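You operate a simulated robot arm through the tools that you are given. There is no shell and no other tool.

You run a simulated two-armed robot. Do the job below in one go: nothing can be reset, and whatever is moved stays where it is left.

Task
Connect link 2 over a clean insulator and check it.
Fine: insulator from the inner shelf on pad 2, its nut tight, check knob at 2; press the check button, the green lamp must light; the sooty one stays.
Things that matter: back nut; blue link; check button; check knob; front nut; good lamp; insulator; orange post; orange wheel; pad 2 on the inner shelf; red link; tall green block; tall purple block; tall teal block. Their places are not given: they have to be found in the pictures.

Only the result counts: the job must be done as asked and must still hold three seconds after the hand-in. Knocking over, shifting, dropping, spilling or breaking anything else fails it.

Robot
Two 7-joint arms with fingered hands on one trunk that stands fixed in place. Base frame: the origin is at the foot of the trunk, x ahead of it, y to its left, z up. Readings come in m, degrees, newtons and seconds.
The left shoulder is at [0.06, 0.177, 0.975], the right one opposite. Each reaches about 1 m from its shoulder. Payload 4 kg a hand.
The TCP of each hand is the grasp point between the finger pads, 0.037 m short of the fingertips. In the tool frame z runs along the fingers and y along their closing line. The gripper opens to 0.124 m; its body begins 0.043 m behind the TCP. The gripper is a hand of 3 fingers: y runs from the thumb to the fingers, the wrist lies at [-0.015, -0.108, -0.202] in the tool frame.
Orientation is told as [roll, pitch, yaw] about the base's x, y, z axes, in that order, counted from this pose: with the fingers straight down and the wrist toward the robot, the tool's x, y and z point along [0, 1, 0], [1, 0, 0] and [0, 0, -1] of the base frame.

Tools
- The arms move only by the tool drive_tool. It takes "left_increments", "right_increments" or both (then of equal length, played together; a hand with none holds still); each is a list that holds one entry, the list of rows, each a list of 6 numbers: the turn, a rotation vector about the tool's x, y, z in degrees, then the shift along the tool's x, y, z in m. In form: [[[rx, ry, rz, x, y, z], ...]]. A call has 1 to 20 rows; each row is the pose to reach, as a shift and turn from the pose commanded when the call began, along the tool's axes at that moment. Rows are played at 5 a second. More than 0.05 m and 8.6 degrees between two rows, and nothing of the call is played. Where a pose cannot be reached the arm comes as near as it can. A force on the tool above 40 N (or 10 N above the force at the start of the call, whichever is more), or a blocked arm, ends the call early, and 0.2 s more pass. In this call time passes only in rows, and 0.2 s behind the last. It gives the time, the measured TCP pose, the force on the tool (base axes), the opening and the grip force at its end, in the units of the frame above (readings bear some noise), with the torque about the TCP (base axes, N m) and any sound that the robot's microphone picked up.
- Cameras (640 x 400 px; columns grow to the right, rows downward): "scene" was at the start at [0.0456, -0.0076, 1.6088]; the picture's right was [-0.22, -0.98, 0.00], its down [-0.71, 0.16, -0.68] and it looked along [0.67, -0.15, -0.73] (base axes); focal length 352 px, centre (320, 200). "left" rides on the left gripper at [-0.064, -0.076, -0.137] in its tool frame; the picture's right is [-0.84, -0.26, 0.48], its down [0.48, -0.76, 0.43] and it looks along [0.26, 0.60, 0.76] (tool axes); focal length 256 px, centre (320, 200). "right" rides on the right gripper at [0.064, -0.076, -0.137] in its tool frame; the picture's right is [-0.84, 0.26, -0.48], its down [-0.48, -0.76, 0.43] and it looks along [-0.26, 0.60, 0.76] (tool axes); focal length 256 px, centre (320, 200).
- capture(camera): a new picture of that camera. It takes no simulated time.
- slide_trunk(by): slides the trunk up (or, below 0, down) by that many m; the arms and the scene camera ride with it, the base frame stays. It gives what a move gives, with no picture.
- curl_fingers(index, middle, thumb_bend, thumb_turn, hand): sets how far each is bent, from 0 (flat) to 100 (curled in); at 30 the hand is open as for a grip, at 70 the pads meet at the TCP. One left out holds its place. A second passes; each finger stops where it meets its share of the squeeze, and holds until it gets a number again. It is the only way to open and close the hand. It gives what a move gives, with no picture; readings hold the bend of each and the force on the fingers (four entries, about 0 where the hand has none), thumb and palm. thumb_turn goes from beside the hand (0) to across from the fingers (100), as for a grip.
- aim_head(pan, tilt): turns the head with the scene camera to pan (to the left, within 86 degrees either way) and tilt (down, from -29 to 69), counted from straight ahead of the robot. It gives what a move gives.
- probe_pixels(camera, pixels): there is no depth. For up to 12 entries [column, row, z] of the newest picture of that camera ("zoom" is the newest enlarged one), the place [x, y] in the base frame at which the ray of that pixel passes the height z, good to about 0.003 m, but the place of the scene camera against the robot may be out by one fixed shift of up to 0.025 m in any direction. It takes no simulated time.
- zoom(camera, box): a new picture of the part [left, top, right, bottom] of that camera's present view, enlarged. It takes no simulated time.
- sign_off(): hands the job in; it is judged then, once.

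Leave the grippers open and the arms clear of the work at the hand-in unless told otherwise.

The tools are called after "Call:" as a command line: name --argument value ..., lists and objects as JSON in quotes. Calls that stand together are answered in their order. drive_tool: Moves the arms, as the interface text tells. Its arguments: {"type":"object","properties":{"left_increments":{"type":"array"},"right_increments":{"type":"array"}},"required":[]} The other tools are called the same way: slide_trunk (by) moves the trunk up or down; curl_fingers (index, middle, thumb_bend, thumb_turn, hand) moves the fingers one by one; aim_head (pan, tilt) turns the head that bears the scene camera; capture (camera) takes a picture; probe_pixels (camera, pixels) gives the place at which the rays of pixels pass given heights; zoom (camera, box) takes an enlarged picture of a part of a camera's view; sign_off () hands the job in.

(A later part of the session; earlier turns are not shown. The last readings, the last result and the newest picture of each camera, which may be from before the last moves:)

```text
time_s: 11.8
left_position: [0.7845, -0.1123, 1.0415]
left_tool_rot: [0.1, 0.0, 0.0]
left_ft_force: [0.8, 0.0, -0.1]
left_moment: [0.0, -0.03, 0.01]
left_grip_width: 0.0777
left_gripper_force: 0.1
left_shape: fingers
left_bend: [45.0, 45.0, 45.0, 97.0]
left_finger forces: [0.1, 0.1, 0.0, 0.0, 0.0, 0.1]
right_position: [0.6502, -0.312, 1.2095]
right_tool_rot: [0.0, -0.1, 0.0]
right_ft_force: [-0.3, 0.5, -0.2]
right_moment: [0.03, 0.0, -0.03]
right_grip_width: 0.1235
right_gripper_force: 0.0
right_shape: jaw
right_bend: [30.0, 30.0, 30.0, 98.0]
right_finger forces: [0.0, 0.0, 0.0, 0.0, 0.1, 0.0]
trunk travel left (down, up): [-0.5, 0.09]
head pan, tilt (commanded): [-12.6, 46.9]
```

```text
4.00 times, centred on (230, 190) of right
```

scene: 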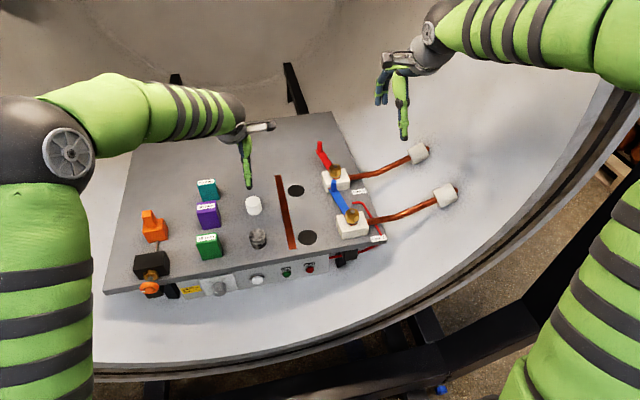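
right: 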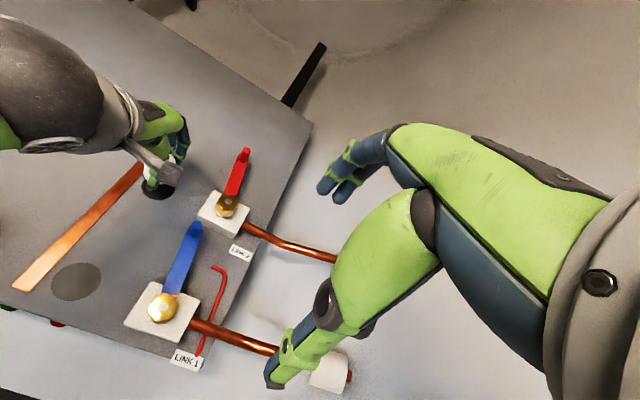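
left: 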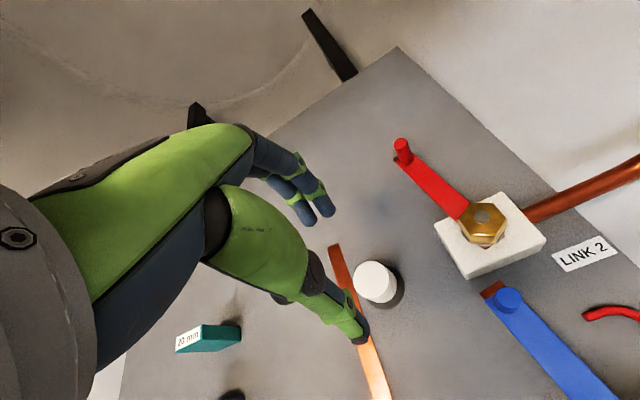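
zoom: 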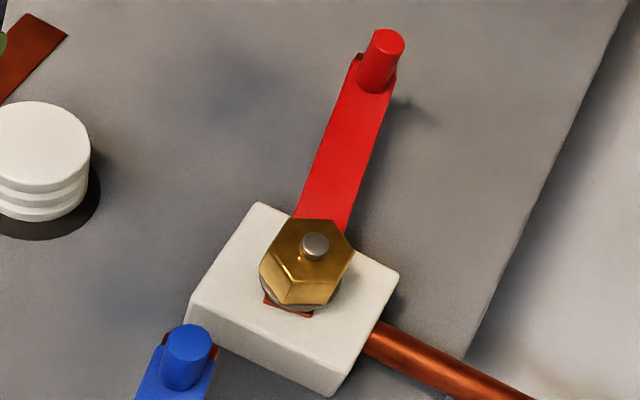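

Matching link-tip corner, peg top, peg base, stud top and block corner in both views; I'll probe these to get heights.

Call:
probe_pixels --camera "left" --pixels '[[393.5, 159.5, 0.88], [393.5, 159.5, 0.94], [400.5, 142.5, 0.88], [400.5, 142.5, 0.94], [482, 215, 0.88], [482, 215, 0.94], [406.25, 160, 0.88], [406.25, 160, 0.94], [435, 232, 0.88], [435, 232, 0.94]]'

Call:
probe_pixels --camera "right" --pixels '[[239.25, 153.25, 0.88], [239.25, 153.25, 0.94], [246.5, 150.25, 0.88], [246.5, 150.25, 0.94], [228.75, 201.5, 0.88], [228.75, 201.5, 0.94], [244, 160, 0.88], [244, 160, 0.94], [214.5, 190.75, 0.88], [214.5, 190.75, 0.94]]'

```text
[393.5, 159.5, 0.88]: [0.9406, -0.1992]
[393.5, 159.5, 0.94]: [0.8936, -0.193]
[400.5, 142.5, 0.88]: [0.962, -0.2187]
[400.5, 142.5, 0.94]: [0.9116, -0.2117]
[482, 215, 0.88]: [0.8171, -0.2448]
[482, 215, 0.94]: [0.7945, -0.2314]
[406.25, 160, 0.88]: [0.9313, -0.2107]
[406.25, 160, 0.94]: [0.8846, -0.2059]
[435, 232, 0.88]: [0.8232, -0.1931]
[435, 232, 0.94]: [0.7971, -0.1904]
```

```text
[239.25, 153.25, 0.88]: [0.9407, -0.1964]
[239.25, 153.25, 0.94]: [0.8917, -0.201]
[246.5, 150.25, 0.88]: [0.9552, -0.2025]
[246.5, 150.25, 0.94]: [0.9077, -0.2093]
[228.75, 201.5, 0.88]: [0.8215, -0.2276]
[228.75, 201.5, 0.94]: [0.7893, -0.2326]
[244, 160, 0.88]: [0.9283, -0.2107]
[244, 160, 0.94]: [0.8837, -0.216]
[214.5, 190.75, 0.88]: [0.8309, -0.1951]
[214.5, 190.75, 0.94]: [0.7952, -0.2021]
```

Heights from these views are too close to degenerate for the link, so I'll use a low side view later. First I'll regrip the insulator exactly where I released it and slide it 4 mm toward the robot and 4 mm right to centre it. Descending back.

Call:
drive_tool --left_increments '[[[0, 0, 0, 0, 0, 0.04], [0, 0, 0, 0, 0, 0.08], [0, 0, 0, 0, 0, 0.11], [0, 0, 0, 0, 0, 0.127]]]'

Call:
curl_fingers --hand "left" --index 62 --middle 62 --thumb_bend 66

```text
time_s: 12.8
left_position: [0.7872, -0.1114, 0.9151]
left_tool_rot: [0.1, 0.1, 0.1]
left_ft_force: [0.0, 0.4, 0.0]
left_moment: [-0.04, -0.02, -0.01]
left_grip_width: 0.0778
left_gripper_force: 0.2
left_shape: fingers
left_bend: [45.0, 45.0, 45.0, 97.0]
left_finger forces: [0.1, 0.0, 0.0, 0.0, 0.1, 0.0]
right_position: [0.6506, -0.3109, 1.2103]
right_tool_rot: [0.0, -0.1, 0.0]
right_ft_force: [0.5, -0.3, -0.7]
right_moment: [0.01, 0.02, -0.02]
right_grip_width: 0.1237
right_gripper_force: 0.3
right_shape: jaw
right_bend: [30.0, 30.0, 30.0, 98.0]
right_finger forces: [0.1, 0.1, 0.1, 0.0, 0.0, 0.0]
trunk travel left (down, up): [-0.5, 0.09]
head pan, tilt (commanded): [-12.6, 46.9]
```

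```text
time_s: 13.8
left_position: [0.7877, -0.1115, 0.9156]
left_tool_rot: [0.0, 0.1, 0.0]
left_ft_force: [-2.2, 0.1, 5.4]
left_moment: [0.02, -0.08, 0.01]
left_grip_width: 0.0389
left_gripper_force: 14.3
left_shape: fingers
left_bend: [58.0, 57.0, 62.0, 97.0]
left_finger forces: [5.1, 7.6, 0.0, 0.0, 15.0, 0.1]
right_position: [0.6495, -0.3115, 1.2103]
right_tool_rot: [0.0, 0.0, 0.0]
right_ft_force: [0.2, -0.2, 0.1]
right_moment: [-0.01, 0.03, 0.0]
right_grip_width: 0.1236
right_gripper_force: 0.0
right_shape: jaw
right_bend: [30.0, 30.0, 30.0, 98.0]
right_finger forces: [0.1, 0.0, 0.0, 0.0, 0.0, 0.0]
trunk travel left (down, up): [-0.5, 0.09]
head pan, tilt (commanded): [-12.6, 46.9]
```

Gripped lightly (14 N). Now slide 4 mm in −x and 4 mm in −y (tool y −0.004, tool x −0.004).

Call:
drive_tool --left_increments '[[[0, 0, 0, -0.002, -0.002, 0], [0, 0, 0, -0.004, -0.004, 0]]]'

Call:
curl_fingers --hand "left" --index 45 --middle 45 --thumb_bend 45

Call:
drive_tool --left_increments '[[[0, 0, 0, 0, 0, -0.02], [0, 0, 0, 0, 0, -0.05], [0, 0, 0, 0, 0, -0.09], [0, 0, 0, 0, 0, -0.13]]]'

Call:
zoom --camera "left" --box '[320, 220, 440, 320]'

Call:
zoom --camera "right" --box '[100, 120, 260, 220]'

Call:
zoom --camera "scene" --box '[250, 140, 350, 210]'

```text
time_s: 14.4
left_position: [0.7822, -0.1139, 0.9162]
left_tool_rot: [0.0, 0.1, 0.0]
left_ft_force: [1.7, 1.3, 5.4]
left_moment: [0.08, -0.29, 0.04]
left_grip_width: 0.0383
left_gripper_force: 13.8
left_shape: fingers
left_bend: [58.0, 57.0, 62.0, 97.0]
left_finger forces: [5.5, 8.6, 0.0, 0.1, 13.4, 0.1]
right_position: [0.6503, -0.3108, 1.2101]
right_tool_rot: [-0.1, 0.0, 0.0]
right_ft_force: [0.3, -0.1, 0.3]
right_moment: [0.0, 0.03, -0.01]
right_grip_width: 0.1237
right_gripper_force: 0.1
right_shape: jaw
right_bend: [30.0, 30.0, 30.0, 98.0]
right_finger forces: [0.1, 0.0, 0.0, 0.1, 0.0, 0.0]
trunk travel left (down, up): [-0.5, 0.09]
head pan, tilt (commanded): [-12.6, 46.9]
```

```text
time_s: 15.4
left_position: [0.7827, -0.1139, 0.916]
left_tool_rot: [0.0, 0.0, 0.0]
left_ft_force: [0.2, -0.5, -1.2]
left_moment: [0.0, 0.0, 0.01]
left_grip_width: 0.0772
left_gripper_force: 0.0
left_shape: fingers
left_bend: [45.0, 45.0, 45.0, 97.0]
left_finger forces: [0.1, 0.0, 0.0, 0.0, 0.0, 0.1]
right_position: [0.6503, -0.3119, 1.2099]
right_tool_rot: [0.0, 0.0, 0.0]
right_ft_force: [-0.3, -0.3, -0.6]
right_moment: [-0.01, 0.07, 0.01]
right_grip_width: 0.1237
right_gripper_force: 0.1
right_shape: jaw
right_bend: [30.0, 30.0, 30.0, 98.0]
right_finger forces: [0.0, 0.1, 0.1, 0.0, 0.0, 0.1]
trunk travel left (down, up): [-0.5, 0.09]
head pan, tilt (commanded): [-12.6, 46.9]
```

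```text
time_s: 16.4
left_position: [0.7806, -0.116, 1.0455]
left_tool_rot: [0.0, 0.0, 0.1]
left_ft_force: [0.3, -0.2, -0.3]
left_moment: [0.01, 0.01, 0.01]
left_grip_width: 0.0776
left_gripper_force: 0.0
left_shape: fingers
left_bend: [45.0, 45.0, 45.0, 97.0]
left_finger forces: [0.1, 0.0, 0.0, 0.0, 0.0, 0.1]
right_position: [0.6507, -0.3124, 1.2086]
right_tool_rot: [0.0, -0.1, 0.1]
right_ft_force: [0.9, -0.1, -0.6]
right_moment: [-0.01, -0.03, 0.02]
right_grip_width: 0.1236
right_gripper_force: 0.1
right_shape: jaw
right_bend: [30.0, 30.0, 30.0, 98.0]
right_finger forces: [0.1, 0.0, 0.0, 0.0, 0.0, 0.1]
trunk travel left (down, up): [-0.5, 0.09]
head pan, tilt (commanded): [-12.6, 46.9]
```

```text
4.00 times, centred on (380, 270) of left
```

zoom: 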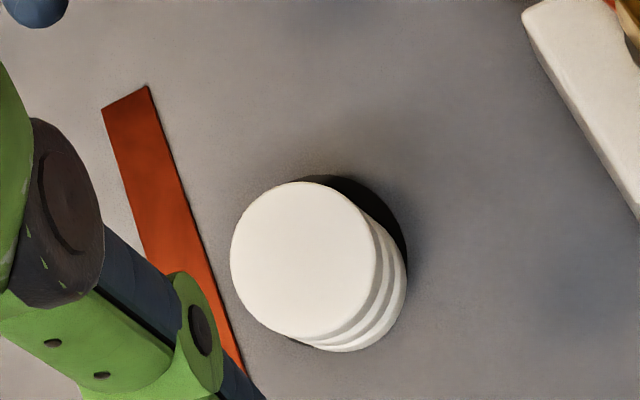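

```text
4.00 times, centred on (180, 170) of right
```

zoom: 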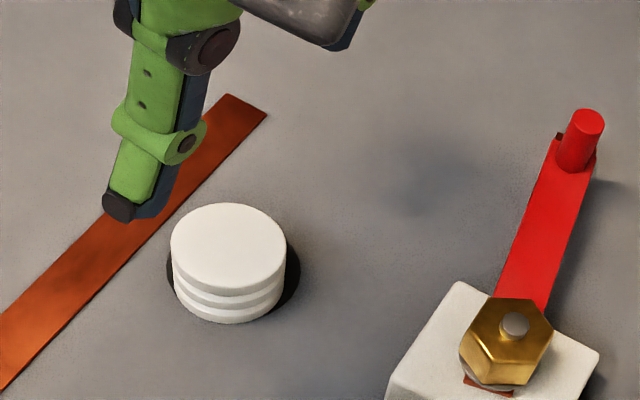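

```text
5.71 times, centred on (300, 175) of scene
```

zoom: 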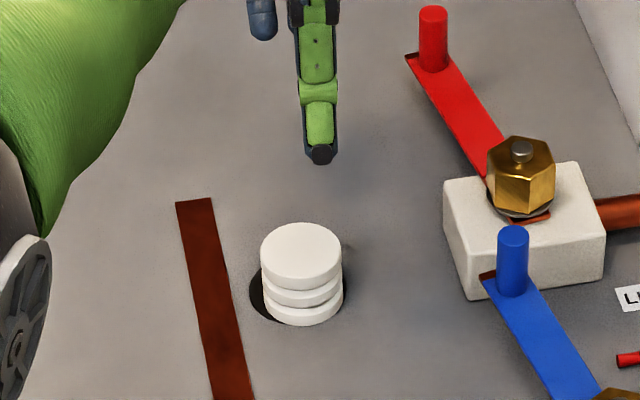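

The insulator moved farther than expected (its base now touches the pad's near rim). I'll probe its present position in the right camera.

Call:
capture --camera "right"

Call:
zoom --camera "right" --box '[120, 155, 200, 205]'

```text
taken
```

right: 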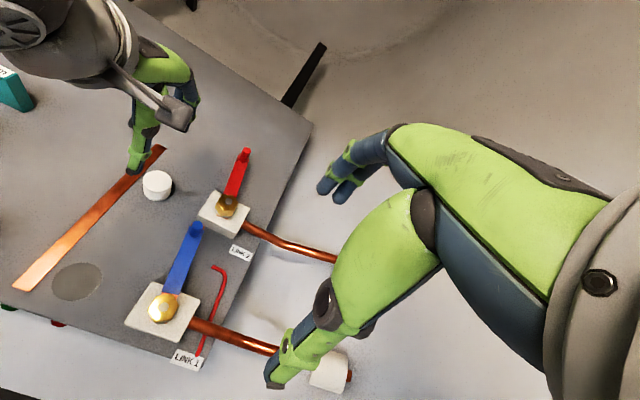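

```text
8.00 times, centred on (160, 180) of right
```

zoom: 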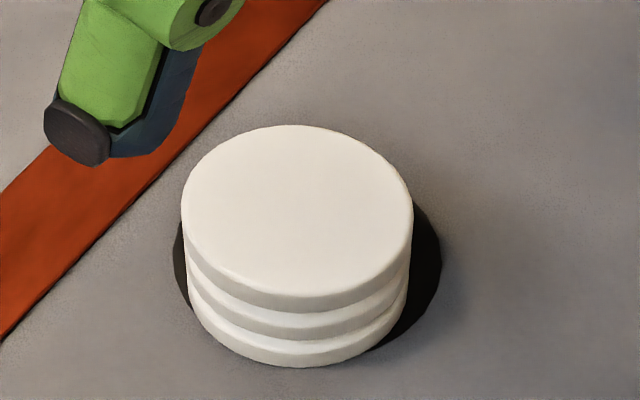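

Call:
probe_pixels --camera "zoom" --pixels '[[306, 262, 0.863], [298, 286.5, 0.863], [297, 208, 0.903]]'

```text
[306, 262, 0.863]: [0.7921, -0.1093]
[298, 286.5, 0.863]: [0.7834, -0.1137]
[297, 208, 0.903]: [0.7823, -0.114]
```

The insulator sits at (0.783,-0.114) vs pad centre (0.791,-0.110). I'll regrip at the same place and slide it +8 mm in x and +3 mm in y.

Call:
drive_tool --left_increments '[[[0, 0, 0, 0, 0, 0.04], [0, 0, 0, 0, 0, 0.08], [0, 0, 0, 0, 0, 0.11], [0, 0, 0, 0, 0, 0.129]]]'

Call:
curl_fingers --hand "left" --index 62 --middle 62 --thumb_bend 66

Call:
zoom --camera "scene" --box '[250, 140, 350, 210]'

```text
time_s: 17.4
left_position: [0.7816, -0.1142, 0.9145]
left_tool_rot: [0.0, 0.0, 0.0]
left_ft_force: [0.3, 1.2, 0.5]
left_moment: [-0.02, -0.01, -0.01]
left_grip_width: 0.0777
left_gripper_force: 0.0
left_shape: fingers
left_bend: [45.0, 45.0, 45.0, 97.0]
left_finger forces: [0.1, 0.1, 0.0, 0.0, 0.0, 0.2]
right_position: [0.6504, -0.3125, 1.2097]
right_tool_rot: [0.0, 0.0, 0.1]
right_ft_force: [-0.3, 0.3, 0.2]
right_moment: [0.0, -0.01, 0.0]
right_grip_width: 0.1237
right_gripper_force: 0.1
right_shape: jaw
right_bend: [30.0, 30.0, 30.0, 98.0]
right_finger forces: [0.0, 0.0, 0.0, 0.1, 0.1, 0.0]
trunk travel left (down, up): [-0.5, 0.09]
head pan, tilt (commanded): [-12.6, 46.9]
```

```text
time_s: 18.4
left_position: [0.7817, -0.1133, 0.9142]
left_tool_rot: [0.1, -0.2, -0.1]
left_ft_force: [-1.1, 0.5, 6.7]
left_moment: [0.01, -0.12, -0.01]
left_grip_width: 0.0394
left_gripper_force: 14.4
left_shape: fingers
left_bend: [58.0, 57.0, 62.0, 97.0]
left_finger forces: [5.6, 7.7, 0.1, 0.0, 15.5, 0.0]
right_position: [0.6513, -0.3104, 1.21]
right_tool_rot: [0.0, 0.1, 0.0]
right_ft_force: [1.1, 0.0, 0.2]
right_moment: [-0.02, -0.01, 0.03]
right_grip_width: 0.1237
right_gripper_force: 0.1
right_shape: jaw
right_bend: [30.0, 30.0, 30.0, 98.0]
right_finger forces: [0.1, 0.1, 0.0, 0.1, 0.0, 0.0]
trunk travel left (down, up): [-0.5, 0.09]
head pan, tilt (commanded): [-12.6, 46.9]
```

```text
5.71 times, centred on (300, 175) of scene
```

zoom: 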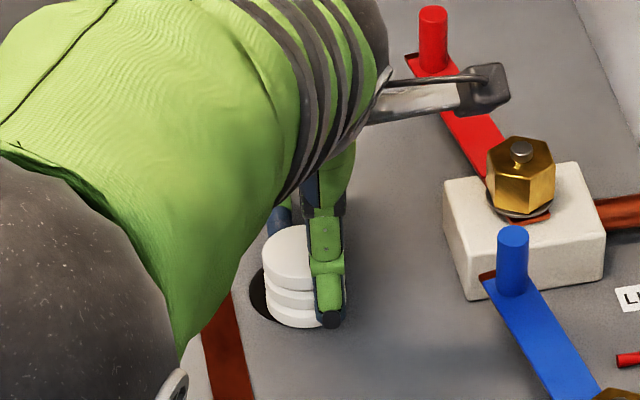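

Call:
drive_tool --left_increments '[[[0, 0, 0, 0.0015, 0.004, 0], [0, 0, 0, 0.003, 0.008, 0]]]'

Call:
zoom --camera "scene" --box '[250, 140, 350, 210]'

Call:
curl_fingers --hand "left" --index 45 --middle 45 --thumb_bend 45

Call:
zoom --camera "scene" --box '[250, 140, 350, 210]'

```text
time_s: 19.0
left_position: [0.7891, -0.1099, 0.915]
left_tool_rot: [0.0, 0.0, 0.0]
left_ft_force: [-1.7, -0.2, 6.6]
left_moment: [-0.04, -0.11, -0.04]
left_grip_width: 0.0394
left_gripper_force: 15.3
left_shape: fingers
left_bend: [58.0, 58.0, 62.0, 96.0]
left_finger forces: [5.6, 6.9, 0.1, 0.1, 16.1, 0.0]
right_position: [0.6505, -0.3117, 1.2098]
right_tool_rot: [0.0, 0.0, 0.1]
right_ft_force: [-0.3, -0.2, 0.1]
right_moment: [-0.03, 0.02, -0.01]
right_grip_width: 0.1236
right_gripper_force: 0.0
right_shape: jaw
right_bend: [30.0, 30.0, 30.0, 98.0]
right_finger forces: [0.1, 0.0, 0.1, 0.1, 0.1, 0.0]
trunk travel left (down, up): [-0.5, 0.09]
head pan, tilt (commanded): [-12.6, 46.9]
```

```text
5.71 times, centred on (300, 175) of scene
```

zoom: 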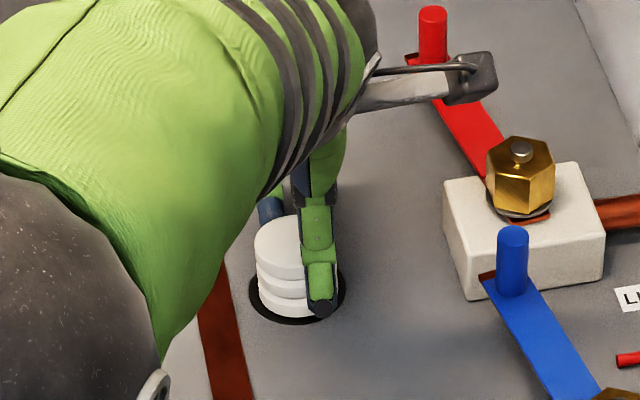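

```text
time_s: 20.0
left_position: [0.7904, -0.1112, 0.9141]
left_tool_rot: [0.0, 0.0, 0.0]
left_ft_force: [0.9, -0.5, -0.5]
left_moment: [-0.02, 0.04, -0.02]
left_grip_width: 0.0774
left_gripper_force: 0.0
left_shape: fingers
left_bend: [45.0, 45.0, 45.0, 97.0]
left_finger forces: [0.1, 0.1, 0.1, 0.0, 0.0, 0.0]
right_position: [0.6503, -0.3114, 1.2101]
right_tool_rot: [-0.1, 0.0, 0.0]
right_ft_force: [0.7, 0.7, -0.3]
right_moment: [0.0, -0.01, 0.0]
right_grip_width: 0.1237
right_gripper_force: 0.1
right_shape: jaw
right_bend: [30.0, 30.0, 30.0, 98.0]
right_finger forces: [0.1, 0.1, 0.0, 0.0, 0.1, 0.1]
trunk travel left (down, up): [-0.5, 0.09]
head pan, tilt (commanded): [-12.6, 46.9]
```

```text
5.71 times, centred on (300, 175) of scene
```

zoom: 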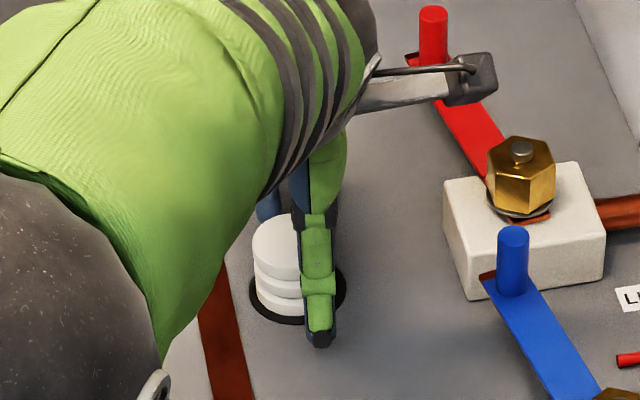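

It now looks centred on the pad. I'll lift straight up and verify from the cameras.

Call:
drive_tool --left_increments '[[[0, 0, 0, 0, 0, -0.02], [0, 0, 0, 0, 0, -0.05], [0, 0, 0, 0, 0, -0.09], [0, 0, 0, 0, 0, -0.13], [0, 0, 0, 0, 0, -0.17]]]'

Call:
zoom --camera "scene" --box '[250, 140, 350, 210]'

Call:
zoom --camera "right" --box '[120, 155, 200, 205]'

Call:
probe_pixels --camera "zoom" --pixels '[[306, 262, 0.863]]'

```text
time_s: 21.2
left_position: [0.7891, -0.1133, 1.0865]
left_tool_rot: [0.0, 0.2, -0.1]
left_ft_force: [0.7, -0.1, -0.3]
left_moment: [0.03, -0.04, 0.02]
left_grip_width: 0.0773
left_gripper_force: 0.1
left_shape: fingers
left_bend: [45.0, 45.0, 45.0, 97.0]
left_finger forces: [0.1, 0.1, 0.1, 0.1, 0.1, 0.1]
right_position: [0.6498, -0.3115, 1.2095]
right_tool_rot: [0.0, 0.1, 0.0]
right_ft_force: [0.1, -1.4, 0.0]
right_moment: [0.02, 0.01, -0.03]
right_grip_width: 0.1234
right_gripper_force: 0.0
right_shape: jaw
right_bend: [30.0, 30.0, 30.0, 98.0]
right_finger forces: [0.0, 0.0, 0.0, 0.0, 0.1, 0.1]
trunk travel left (down, up): [-0.5, 0.09]
head pan, tilt (commanded): [-12.6, 46.9]
```

```text
5.71 times, centred on (300, 175) of scene
```

zoom: 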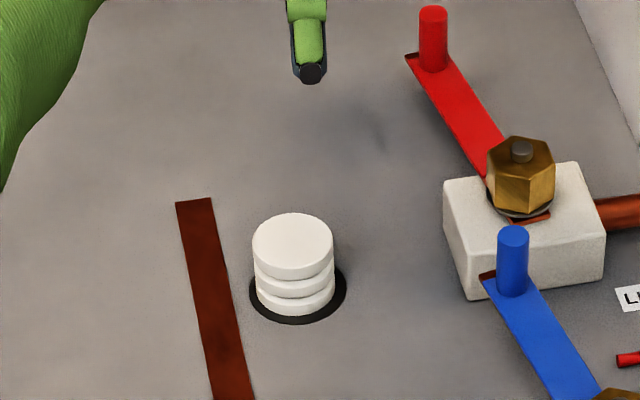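

```text
8.00 times, centred on (160, 180) of right
```

zoom: 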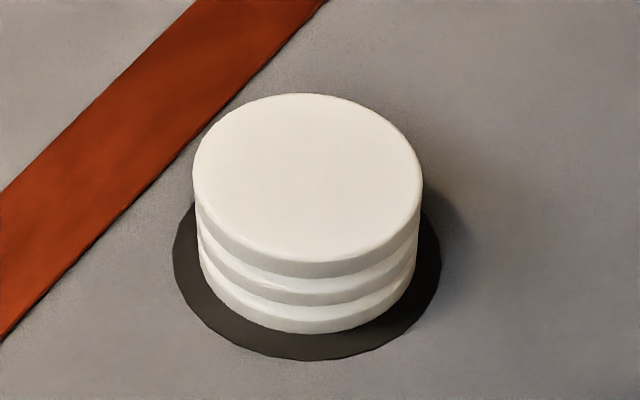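

```text
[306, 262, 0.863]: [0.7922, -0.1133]
```

The insulator is now centred on pad 2 to ~2–3 mm. Next I'll retract the left hand to the left side, clear of the work.

Call:
drive_tool --left_increments '[[[0, 0, 0, 0.036, -0.024, -0.006], [0, 0, 0, 0.072, -0.048, -0.012], [0, 0, 0, 0.108, -0.072, -0.018], [0, 0, 0, 0.144, -0.096, -0.024], [0, 0, 0, 0.18, -0.12, -0.03], [0, 0, 0, 0.216, -0.144, -0.036], [0, 0, 0, 0.252, -0.168, -0.042], [0, 0, 0, 0.288, -0.192, -0.048], [0, 0, 0, 0.324, -0.216, -0.054], [0, 0, 0, 0.36, -0.24, -0.06]]]'

Call:
drive_tool --right_increments '[[[-4.5, 0, 0, 0.0262, -0.015, 0.019], [-9, 0, 0, 0.0524, -0.03, 0.038], [-13.5, 0, 0, 0.0786, -0.045, 0.057], [-18, 0, 0, 0.1048, -0.06, 0.076], [-22.5, 0, 0, 0.131, -0.075, 0.095], [-27, 0, 0, 0.1572, -0.09, 0.114], [-31.5, 0, 0, 0.1834, -0.105, 0.133], [-36, 0, 0, 0.2096, -0.12, 0.152], [-40.5, 0, 0, 0.2358, -0.135, 0.171], [-45, 0, 0, 0.262, -0.15, 0.19]]]'

Call:
capture --camera "right"

Call:
capture --camera "scene"

```text
time_s: 23.4
left_position: [0.5515, 0.2508, 1.1475]
left_tool_rot: [-0.1, 0.0, 0.0]
left_ft_force: [-0.9, 0.8, 0.3]
left_moment: [0.02, -0.03, -0.03]
left_grip_width: 0.0776
left_gripper_force: 0.0
left_shape: fingers
left_bend: [45.0, 45.0, 45.0, 98.0]
left_finger forces: [0.0, 0.0, 0.1, 0.0, 0.0, 0.1]
right_position: [0.6499, -0.3099, 1.2101]
right_tool_rot: [0.0, 0.0, -0.1]
right_ft_force: [-0.8, 0.3, -0.2]
right_moment: [-0.03, 0.0, 0.0]
right_grip_width: 0.1236
right_gripper_force: 0.2
right_shape: jaw
right_bend: [30.0, 30.0, 30.0, 98.0]
right_finger forces: [0.0, 0.0, 0.1, 0.1, 0.1, 0.1]
trunk travel left (down, up): [-0.5, 0.09]
head pan, tilt (commanded): [-12.6, 46.9]
```

```text
time_s: 25.6
left_position: [0.5532, 0.2504, 1.1474]
left_tool_rot: [0.0, 0.1, 0.1]
left_ft_force: [-0.2, 0.0, 0.7]
left_moment: [0.0, -0.02, 0.03]
left_grip_width: 0.0774
left_gripper_force: 0.0
left_shape: fingers
left_bend: [45.0, 45.0, 45.0, 98.0]
left_finger forces: [0.1, 0.1, 0.0, 0.0, 0.1, 0.1]
right_position: [0.5101, -0.0423, 1.0145]
right_tool_rot: [0.0, -44.9, 0.0]
right_ft_force: [0.3, 0.1, -0.2]
right_moment: [0.01, -0.01, -0.02]
right_grip_width: 0.1238
right_gripper_force: 0.0
right_shape: jaw
right_bend: [30.0, 30.0, 30.0, 98.0]
right_finger forces: [0.0, 0.1, 0.1, 0.1, 0.1, 0.0]
right hand out of reach, approached as far as the arm can: row 8, 9, 10
trunk travel left (down, up): [-0.5, 0.09]
head pan, tilt (commanded): [-12.6, 46.9]
```

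```text
taken
```

right: 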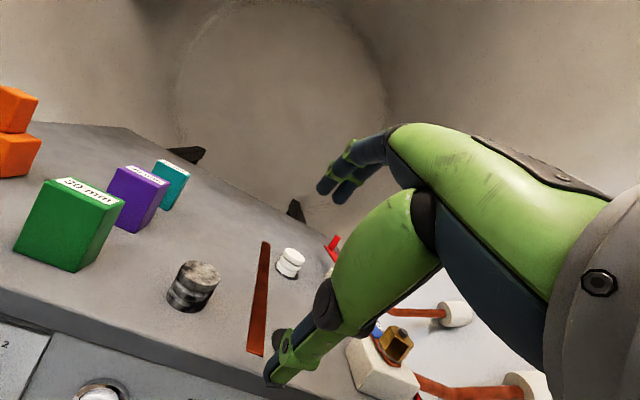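

```text
taken
```

scene: 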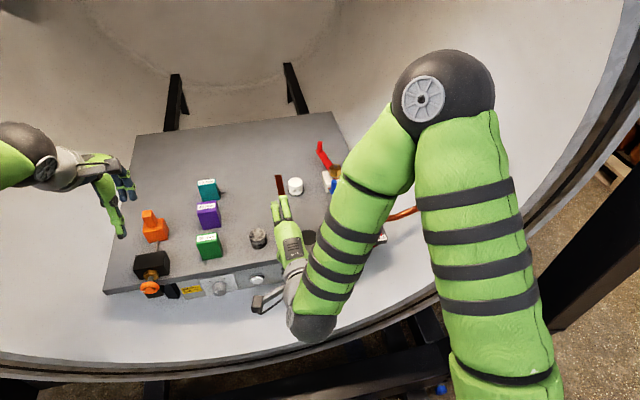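

The hand itself hides the link from here. I'll shift the right hand 0.2 m to the right (−y) so the insulator and link fall in the clear left part of its picture.

Call:
drive_tool --right_increments '[[[0, 0, 0, -0.04, 0, 0], [0, 0, 0, -0.08, 0, 0], [0, 0, 0, -0.12, 0, 0], [0, 0, 0, -0.16, 0, 0], [0, 0, 0, -0.2, 0, 0]]]'

Call:
capture --camera "right"

Call:
zoom --camera "right" --box '[120, 190, 320, 330]'

```text
time_s: 26.8
left_position: [0.5517, 0.2489, 1.1469]
left_tool_rot: [0.0, 0.0, 0.0]
left_ft_force: [0.1, -0.6, 0.2]
left_moment: [-0.01, 0.02, 0.02]
left_grip_width: 0.0776
left_gripper_force: 0.1
left_shape: fingers
left_bend: [45.0, 45.0, 45.0, 98.0]
left_finger forces: [0.0, 0.0, 0.0, 0.0, 0.1, 0.0]
right_position: [0.5574, -0.138, 1.0108]
right_tool_rot: [-0.1, -45.0, -0.1]
right_ft_force: [0.1, 0.2, 0.4]
right_moment: [0.0, 0.03, -0.01]
right_grip_width: 0.124
right_gripper_force: 0.1
right_shape: jaw
right_bend: [30.0, 30.0, 30.0, 98.0]
right_finger forces: [0.0, 0.0, 0.1, 0.0, 0.0, 0.0]
right hand out of reach, approached as far as the arm can: row 1, 2, 3, 4, 5
trunk travel left (down, up): [-0.5, 0.09]
head pan, tilt (commanded): [-12.6, 46.9]
```

```text
taken
```

right: 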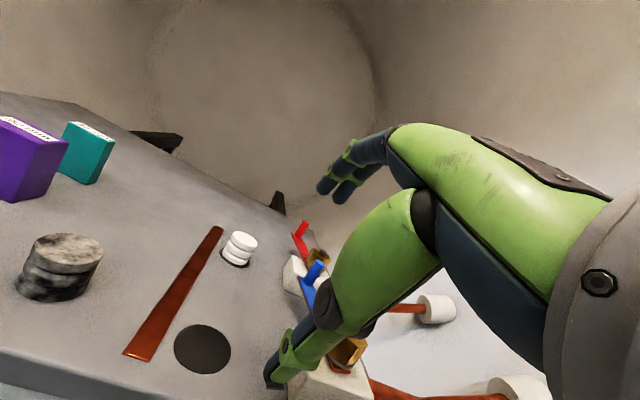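

```text
2.86 times, centred on (220, 260) of right
```

zoom: 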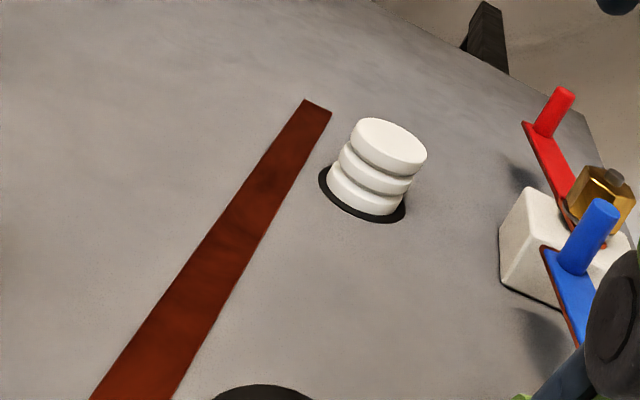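

Low view obtained. I'll probe insulator top, link-tip corner, peg top and stud here at several heights to intersect with earlier top-view rays.

Call:
probe_pixels --camera "right" --pixels '[[244.5, 239, 0.903], [244.5, 239, 0.863], [290.7, 233, 0.88], [290.7, 233, 0.9], [290.7, 233, 0.92], [305, 222.5, 0.92], [305, 222.5, 0.94], [305, 222.5, 0.96], [323.3, 252.3, 0.92], [323.3, 252.3, 0.94], [292.8, 256.5, 0.88], [292.8, 256.5, 0.91]]'

Call:
zoom --camera "right" --box '[270, 205, 350, 285]'

```text
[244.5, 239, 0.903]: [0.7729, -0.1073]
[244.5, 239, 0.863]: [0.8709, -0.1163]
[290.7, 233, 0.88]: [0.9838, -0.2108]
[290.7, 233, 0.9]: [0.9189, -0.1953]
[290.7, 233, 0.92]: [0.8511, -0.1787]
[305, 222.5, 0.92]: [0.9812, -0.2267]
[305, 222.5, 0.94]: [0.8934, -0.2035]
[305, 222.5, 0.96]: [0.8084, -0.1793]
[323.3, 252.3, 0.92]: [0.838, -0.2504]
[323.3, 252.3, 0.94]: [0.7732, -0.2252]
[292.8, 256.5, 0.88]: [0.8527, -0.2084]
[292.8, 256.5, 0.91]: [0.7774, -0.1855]
```

```text
5.00 times, centred on (310, 245) of right
```

zoom: 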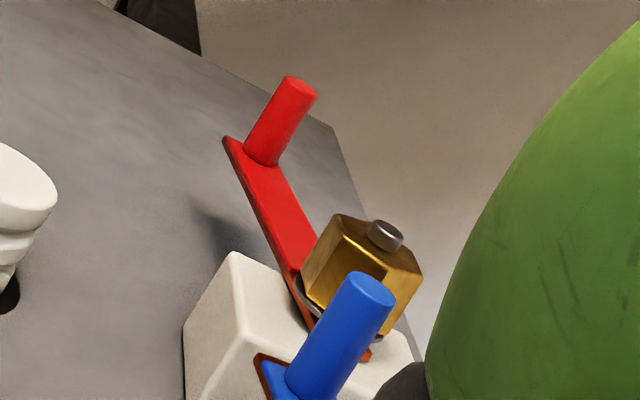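

The low view shows the link tip at essentially the same height as (slightly above) the insulator top. Next I'll bring the right hand back up to a plain downward pose near (0.65,-0.30,1.12) to prepare for swinging the link by its peg.

Call:
drive_tool --right_increments '[[[7.5, 0, 0, -0.008, 0.0295, 0.006], [15, 0, 0, -0.016, 0.059, 0.012], [22.5, 0, 0, -0.025, 0.0885, 0.018], [30, 0, 0, -0.033, 0.118, 0.0236], [37.5, 0, 0, -0.042, 0.1473, 0.0295], [45, 0, 0, -0.05, 0.1768, 0.0354]]]'

Call:
capture --camera "scene"

```text
time_s: 28.2
left_position: [0.5523, 0.2494, 1.1476]
left_tool_rot: [0.0, 0.0, -0.1]
left_ft_force: [-0.2, -0.4, -0.7]
left_moment: [0.02, 0.02, -0.01]
left_grip_width: 0.0777
left_gripper_force: 0.1
left_shape: fingers
left_bend: [45.0, 45.0, 45.0, 98.0]
left_finger forces: [0.0, 0.0, 0.1, 0.0, 0.1, 0.0]
right_position: [0.7134, -0.193, 1.1085]
right_tool_rot: [-0.4, -0.3, 0.2]
right_ft_force: [0.0, 0.0, -0.1]
right_moment: [-0.02, -0.03, -0.02]
right_grip_width: 0.1235
right_gripper_force: 0.1
right_shape: jaw
right_bend: [30.0, 30.0, 30.0, 98.0]
right_finger forces: [0.0, 0.0, 0.1, 0.0, 0.0, 0.0]
trunk travel left (down, up): [-0.5, 0.09]
head pan, tilt (commanded): [-12.6, 46.9]
```

```text
taken
```

scene: 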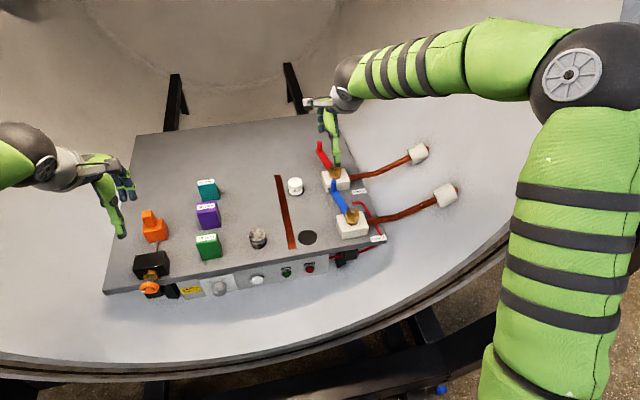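

The right hand is upright at (0.713,-0.193,1.109). I'll take its picture to fix the peg and nut positions.

Call:
capture --camera "right"

Call:
zoom --camera "right" --box '[130, 120, 350, 300]'

```text
taken
```

right: 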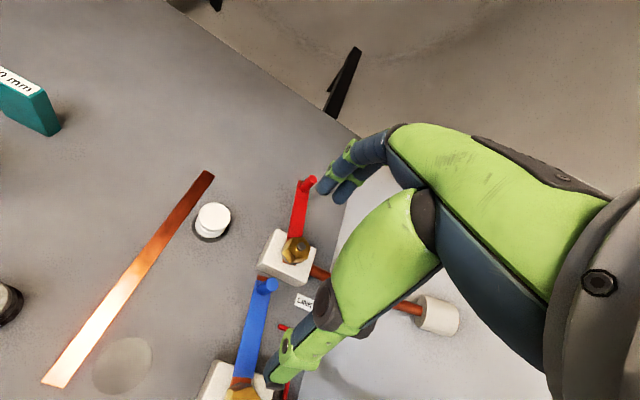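

```text
2.22 times, centred on (240, 210) of right
```

zoom: 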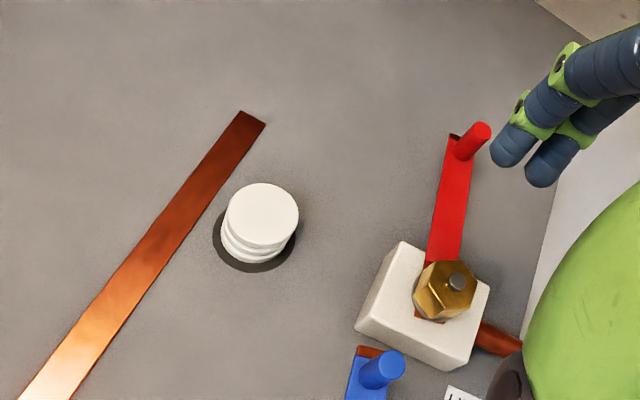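

Call:
probe_pixels --camera "zoom" --pixels '[[481, 131, 0.943], [466, 155, 0.908], [457, 281, 0.938], [264, 216, 0.903], [455, 136, 0.903], [430, 262, 0.906], [380, 370, 0.943], [403, 241, 0.9]]'

```text
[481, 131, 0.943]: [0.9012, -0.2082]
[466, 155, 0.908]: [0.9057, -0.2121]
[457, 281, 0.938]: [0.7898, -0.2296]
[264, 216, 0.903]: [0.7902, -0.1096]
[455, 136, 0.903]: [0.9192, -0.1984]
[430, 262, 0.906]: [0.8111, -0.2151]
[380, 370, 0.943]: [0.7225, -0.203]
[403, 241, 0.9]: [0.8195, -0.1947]
```

Peg at ≈(0.9035,-0.210), stud at ≈(0.790,-0.2295), radius 0.115, link at ~10° from +x; insulator at 90°. I'll move the right hand above the peg with yaw −35°, z≈1.045, and part-close to about 0.07.

Call:
drive_tool --right_increments '[[[0, 0, 6, -0.003, 0.032, 0.01], [0, 0, 12, -0.006, 0.064, 0.02], [0, 0, 18, -0.009, 0.096, 0.03], [0, 0, 24, -0.012, 0.128, 0.04], [0, 0, 30, -0.015, 0.16, 0.05], [0, 0, 35, -0.017, 0.19, 0.062]]]'

Call:
curl_fingers --hand "right" --index 48 --middle 48 --thumb_bend 48

Call:
capture --camera "right"

Call:
zoom --camera "scene" --box '[260, 80, 420, 220]'

```text
time_s: 29.6
left_position: [0.5531, 0.2493, 1.146]
left_tool_rot: [0.1, 0.1, 0.1]
left_ft_force: [0.6, 0.6, -0.4]
left_moment: [0.0, 0.01, 0.01]
left_grip_width: 0.0774
left_gripper_force: 0.0
left_shape: fingers
left_bend: [45.0, 45.0, 45.0, 98.0]
left_finger forces: [0.0, 0.0, 0.0, 0.0, 0.1, 0.0]
right_position: [0.9024, -0.2091, 1.0424]
right_tool_rot: [-0.2, 0.1, -35.1]
right_ft_force: [0.5, -0.4, -0.5]
right_moment: [0.04, 0.02, -0.01]
right_grip_width: 0.1239
right_gripper_force: 0.0
right_shape: jaw
right_bend: [30.0, 30.0, 30.0, 98.0]
right_finger forces: [0.0, 0.1, 0.0, 0.0, 0.1, 0.0]
trunk travel left (down, up): [-0.5, 0.09]
head pan, tilt (commanded): [-12.6, 46.9]
```

```text
time_s: 30.6
left_position: [0.5517, 0.2491, 1.1474]
left_tool_rot: [0.0, 0.0, 0.0]
left_ft_force: [-0.5, 0.7, -0.1]
left_moment: [-0.01, 0.03, 0.0]
left_grip_width: 0.0779
left_gripper_force: 0.1
left_shape: fingers
left_bend: [45.0, 45.0, 45.0, 98.0]
left_finger forces: [0.1, 0.1, 0.1, 0.0, 0.0, 0.0]
right_position: [0.902, -0.2086, 1.0426]
right_tool_rot: [0.0, 0.1, -35.0]
right_ft_force: [-0.2, 0.0, -0.5]
right_moment: [0.02, 0.02, 0.0]
right_grip_width: 0.0687
right_gripper_force: 0.1
right_shape: fingers
right_bend: [48.0, 48.0, 48.0, 98.0]
right_finger forces: [0.0, 0.0, 0.0, 0.1, 0.0, 0.0]
trunk travel left (down, up): [-0.5, 0.09]
head pan, tilt (commanded): [-12.6, 46.9]
```

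```text
taken
```

right: 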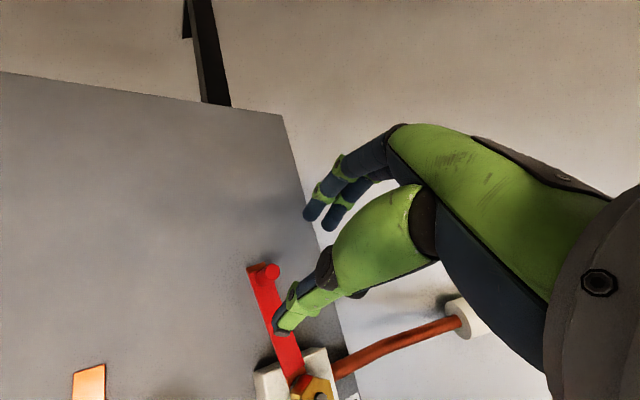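

```text
2.86 times, centred on (340, 150) of scene
```

zoom: 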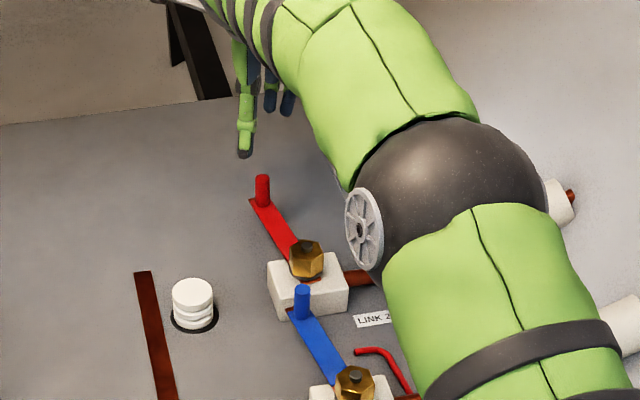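

The hand is above the peg. I'll probe the peg top at about (270,268) to fine-align before descending.

Call:
zoom --camera "right" --box '[220, 190, 380, 390]'

Call:
probe_pixels --camera "right" --pixels '[[270, 268, 0.943], [321, 397, 0.938]]'

```text
2.00 times, centred on (300, 290) of right
```

zoom: 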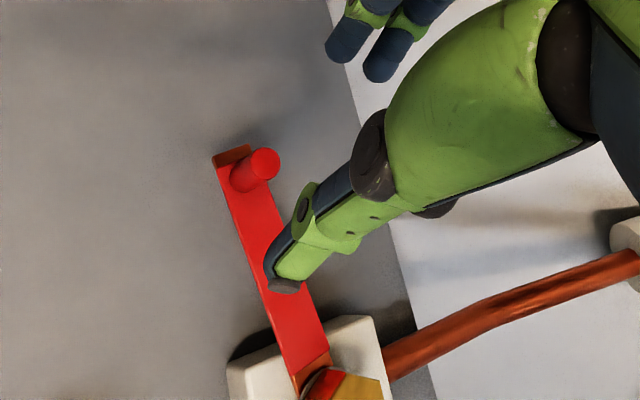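

```text
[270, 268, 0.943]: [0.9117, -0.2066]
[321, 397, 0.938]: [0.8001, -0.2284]
```

Peg at about (0.906,-0.208). Descending with a 3 mm x correction to TCP z≈0.952 (fingertips stay just above the link).

Call:
drive_tool --right_increments '[[[0, 0, 0, 0.001, 0.002, 0.025], [0, 0, 0, 0.0017, 0.0025, 0.05], [0, 0, 0, 0.0017, 0.0025, 0.072], [0, 0, 0, 0.0017, 0.0025, 0.09]]]'

Call:
capture --camera "right"

Call:
zoom --camera "scene" --box '[290, 110, 380, 190]'

```text
time_s: 31.6
left_position: [0.5523, 0.2498, 1.1485]
left_tool_rot: [0.0, 0.1, 0.0]
left_ft_force: [0.1, -0.8, -0.2]
left_moment: [-0.03, 0.03, 0.03]
left_grip_width: 0.0774
left_gripper_force: 0.1
left_shape: fingers
left_bend: [45.0, 45.0, 45.0, 98.0]
left_finger forces: [0.0, 0.1, 0.0, 0.0, 0.0, 0.0]
right_position: [0.9046, -0.205, 0.953]
right_tool_rot: [0.0, 0.0, -35.0]
right_ft_force: [0.2, -0.5, 0.1]
right_moment: [-0.02, 0.03, 0.0]
right_grip_width: 0.0687
right_gripper_force: 0.0
right_shape: fingers
right_bend: [48.0, 48.0, 48.0, 98.0]
right_finger forces: [0.0, 0.0, 0.0, 0.1, 0.0, 0.0]
trunk travel left (down, up): [-0.5, 0.09]
head pan, tilt (commanded): [-12.6, 46.9]
```

```text
taken
```

right: 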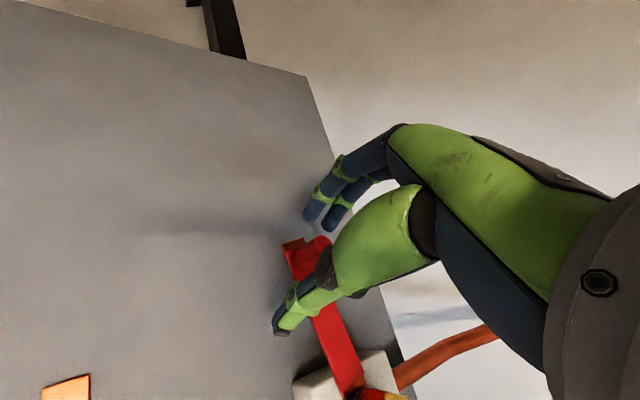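

```text
5.00 times, centred on (335, 150) of scene
```

zoom: 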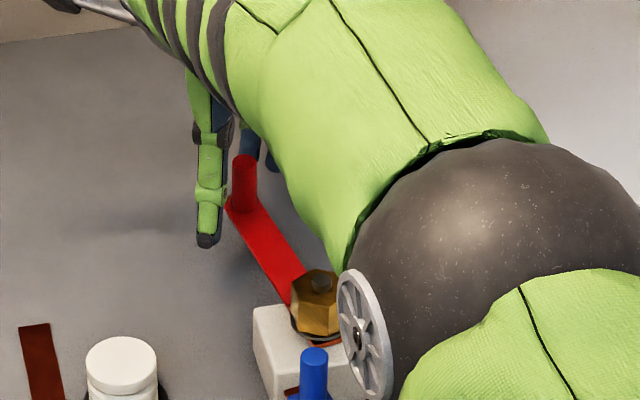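

The peg is between thumb and fingers. The elbow looks close to the nut in the picture, so I'll check where that ray passes at different heights.

Call:
probe_pixels --camera "scene" --pixels '[[367, 162, 0.95], [367, 162, 1.0], [367, 162, 1.1], [367, 162, 1.2]]'

Call:
capture --camera "scene"

Call:
capture --camera "left"

```text
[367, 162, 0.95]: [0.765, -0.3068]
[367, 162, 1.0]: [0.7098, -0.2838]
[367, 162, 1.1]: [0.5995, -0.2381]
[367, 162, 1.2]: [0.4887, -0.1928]
```

```text
taken
```

scene: 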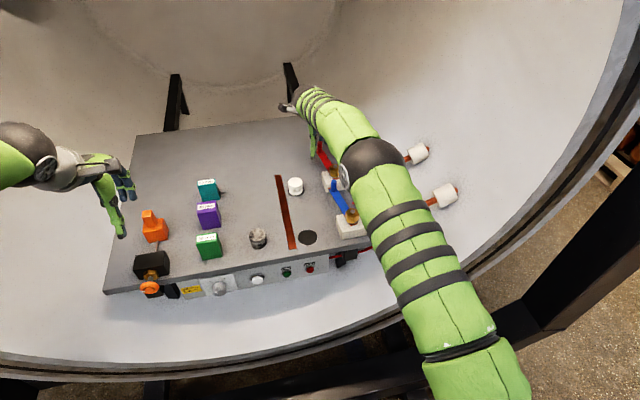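

```text
taken
```

left: 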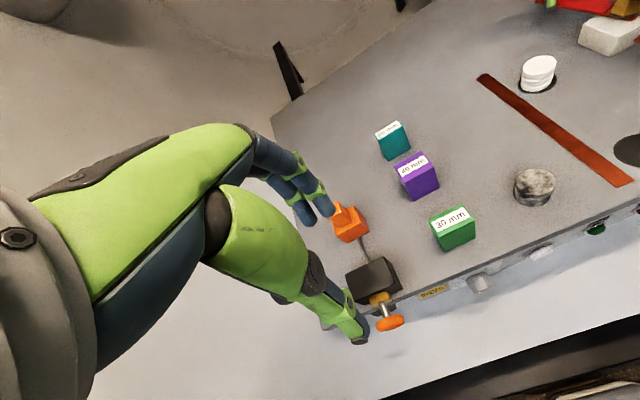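

The elbow is high above the table (≈z 1.15–1.2), fine. Now I'll close on the peg.

Call:
curl_fingers --hand "right" --index 66 --middle 66 --thumb_bend 66

Call:
capture --camera "right"

Call:
zoom --camera "scene" --box '[290, 110, 380, 190]'

```text
time_s: 32.6
left_position: [0.5526, 0.2484, 1.1475]
left_tool_rot: [-0.1, 0.0, 0.0]
left_ft_force: [-0.7, 0.2, 0.2]
left_moment: [0.02, 0.01, 0.02]
left_grip_width: 0.0776
left_gripper_force: 0.0
left_shape: fingers
left_bend: [45.0, 45.0, 45.0, 98.0]
left_finger forces: [0.0, 0.1, 0.0, 0.1, 0.0, 0.0]
right_position: [0.9043, -0.205, 0.9521]
right_tool_rot: [0.0, 0.0, -35.0]
right_ft_force: [3.0, 1.3, 0.0]
right_moment: [-0.01, -0.15, -0.01]
right_grip_width: 0.0171
right_gripper_force: 2.6
right_shape: fingers
right_bend: [64.0, 65.0, 66.0, 98.0]
right_finger forces: [3.2, 1.3, 0.0, 0.0, 0.7, 0.0]
trunk travel left (down, up): [-0.5, 0.09]
head pan, tilt (commanded): [-12.6, 46.9]
```

```text
taken
```

right: 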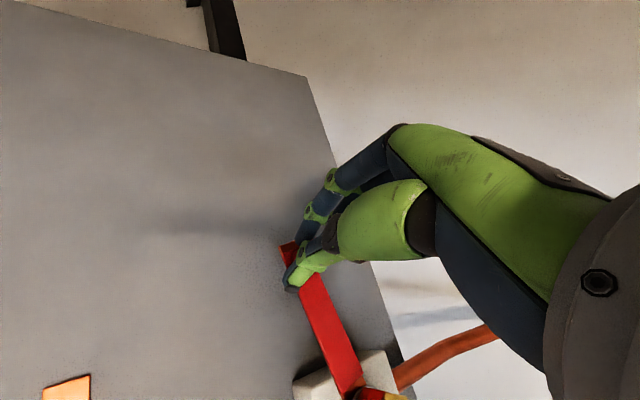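

```text
5.00 times, centred on (335, 150) of scene
```

zoom: 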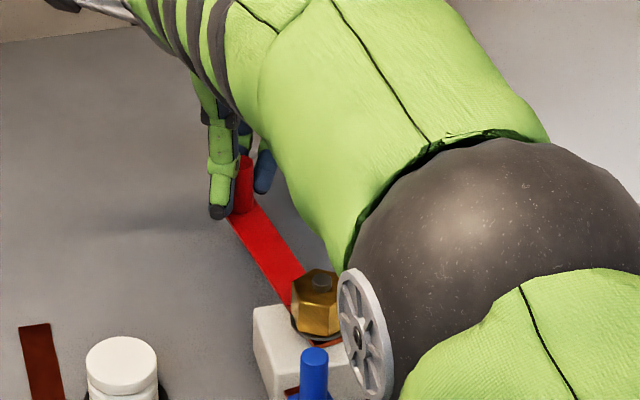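

The peg is lightly pinched between finger pads. I'll try the first 16° of the swing (arc about the stud) and watch the force.

Call:
drive_tool --right_increments '[[[0, 0, 0, 0.0054, -0.0062, 0], [0, 0, 0, 0.0104, -0.0126, 0], [0, 0, 0, 0.0148, -0.0195, 0], [0, 0, 0, 0.0189, -0.0265, 0]]]'

Call:
capture --camera "right"

Call:
zoom --camera "scene" --box '[270, 110, 380, 210]'

```text
time_s: 33.6
left_position: [0.5523, 0.2494, 1.148]
left_tool_rot: [0.0, 0.0, 0.1]
left_ft_force: [0.2, -0.7, -0.3]
left_moment: [0.03, 0.03, 0.01]
left_grip_width: 0.0777
left_gripper_force: 0.0
left_shape: fingers
left_bend: [45.0, 45.0, 45.0, 98.0]
left_finger forces: [0.0, 0.0, 0.0, 0.1, 0.1, 0.0]
right_position: [0.8948, -0.1744, 0.9547]
right_tool_rot: [0.0, 0.0, -34.9]
right_ft_force: [2.3, 1.3, -1.7]
right_moment: [0.0, -0.06, 0.0]
right_grip_width: 0.0158
right_gripper_force: 1.9
right_shape: fingers
right_bend: [65.0, 65.0, 66.0, 98.0]
right_finger forces: [2.0, 0.9, 0.1, 0.0, 0.5, 0.0]
trunk travel left (down, up): [-0.5, 0.09]
head pan, tilt (commanded): [-12.6, 46.9]
```

```text
taken
```

right: 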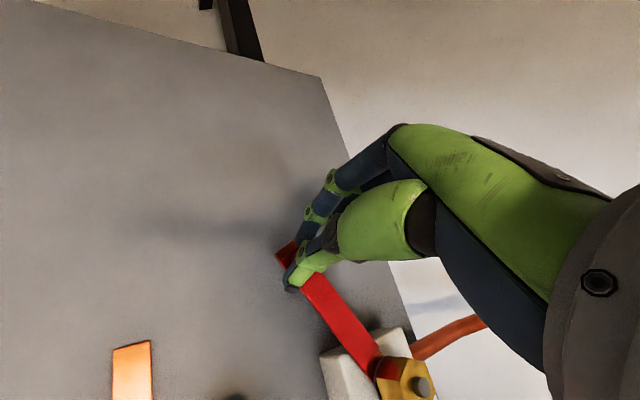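

```text
4.00 times, centred on (325, 160) of scene
```

zoom: 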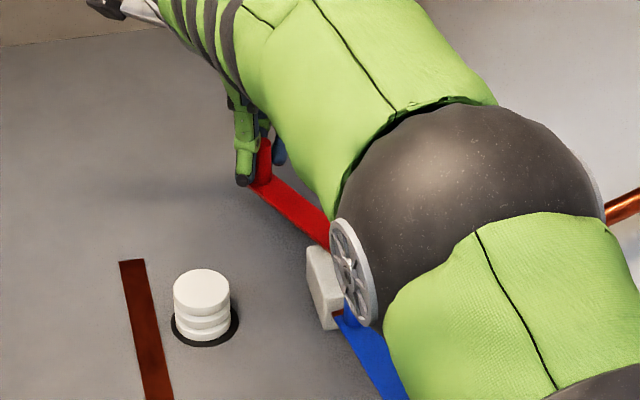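

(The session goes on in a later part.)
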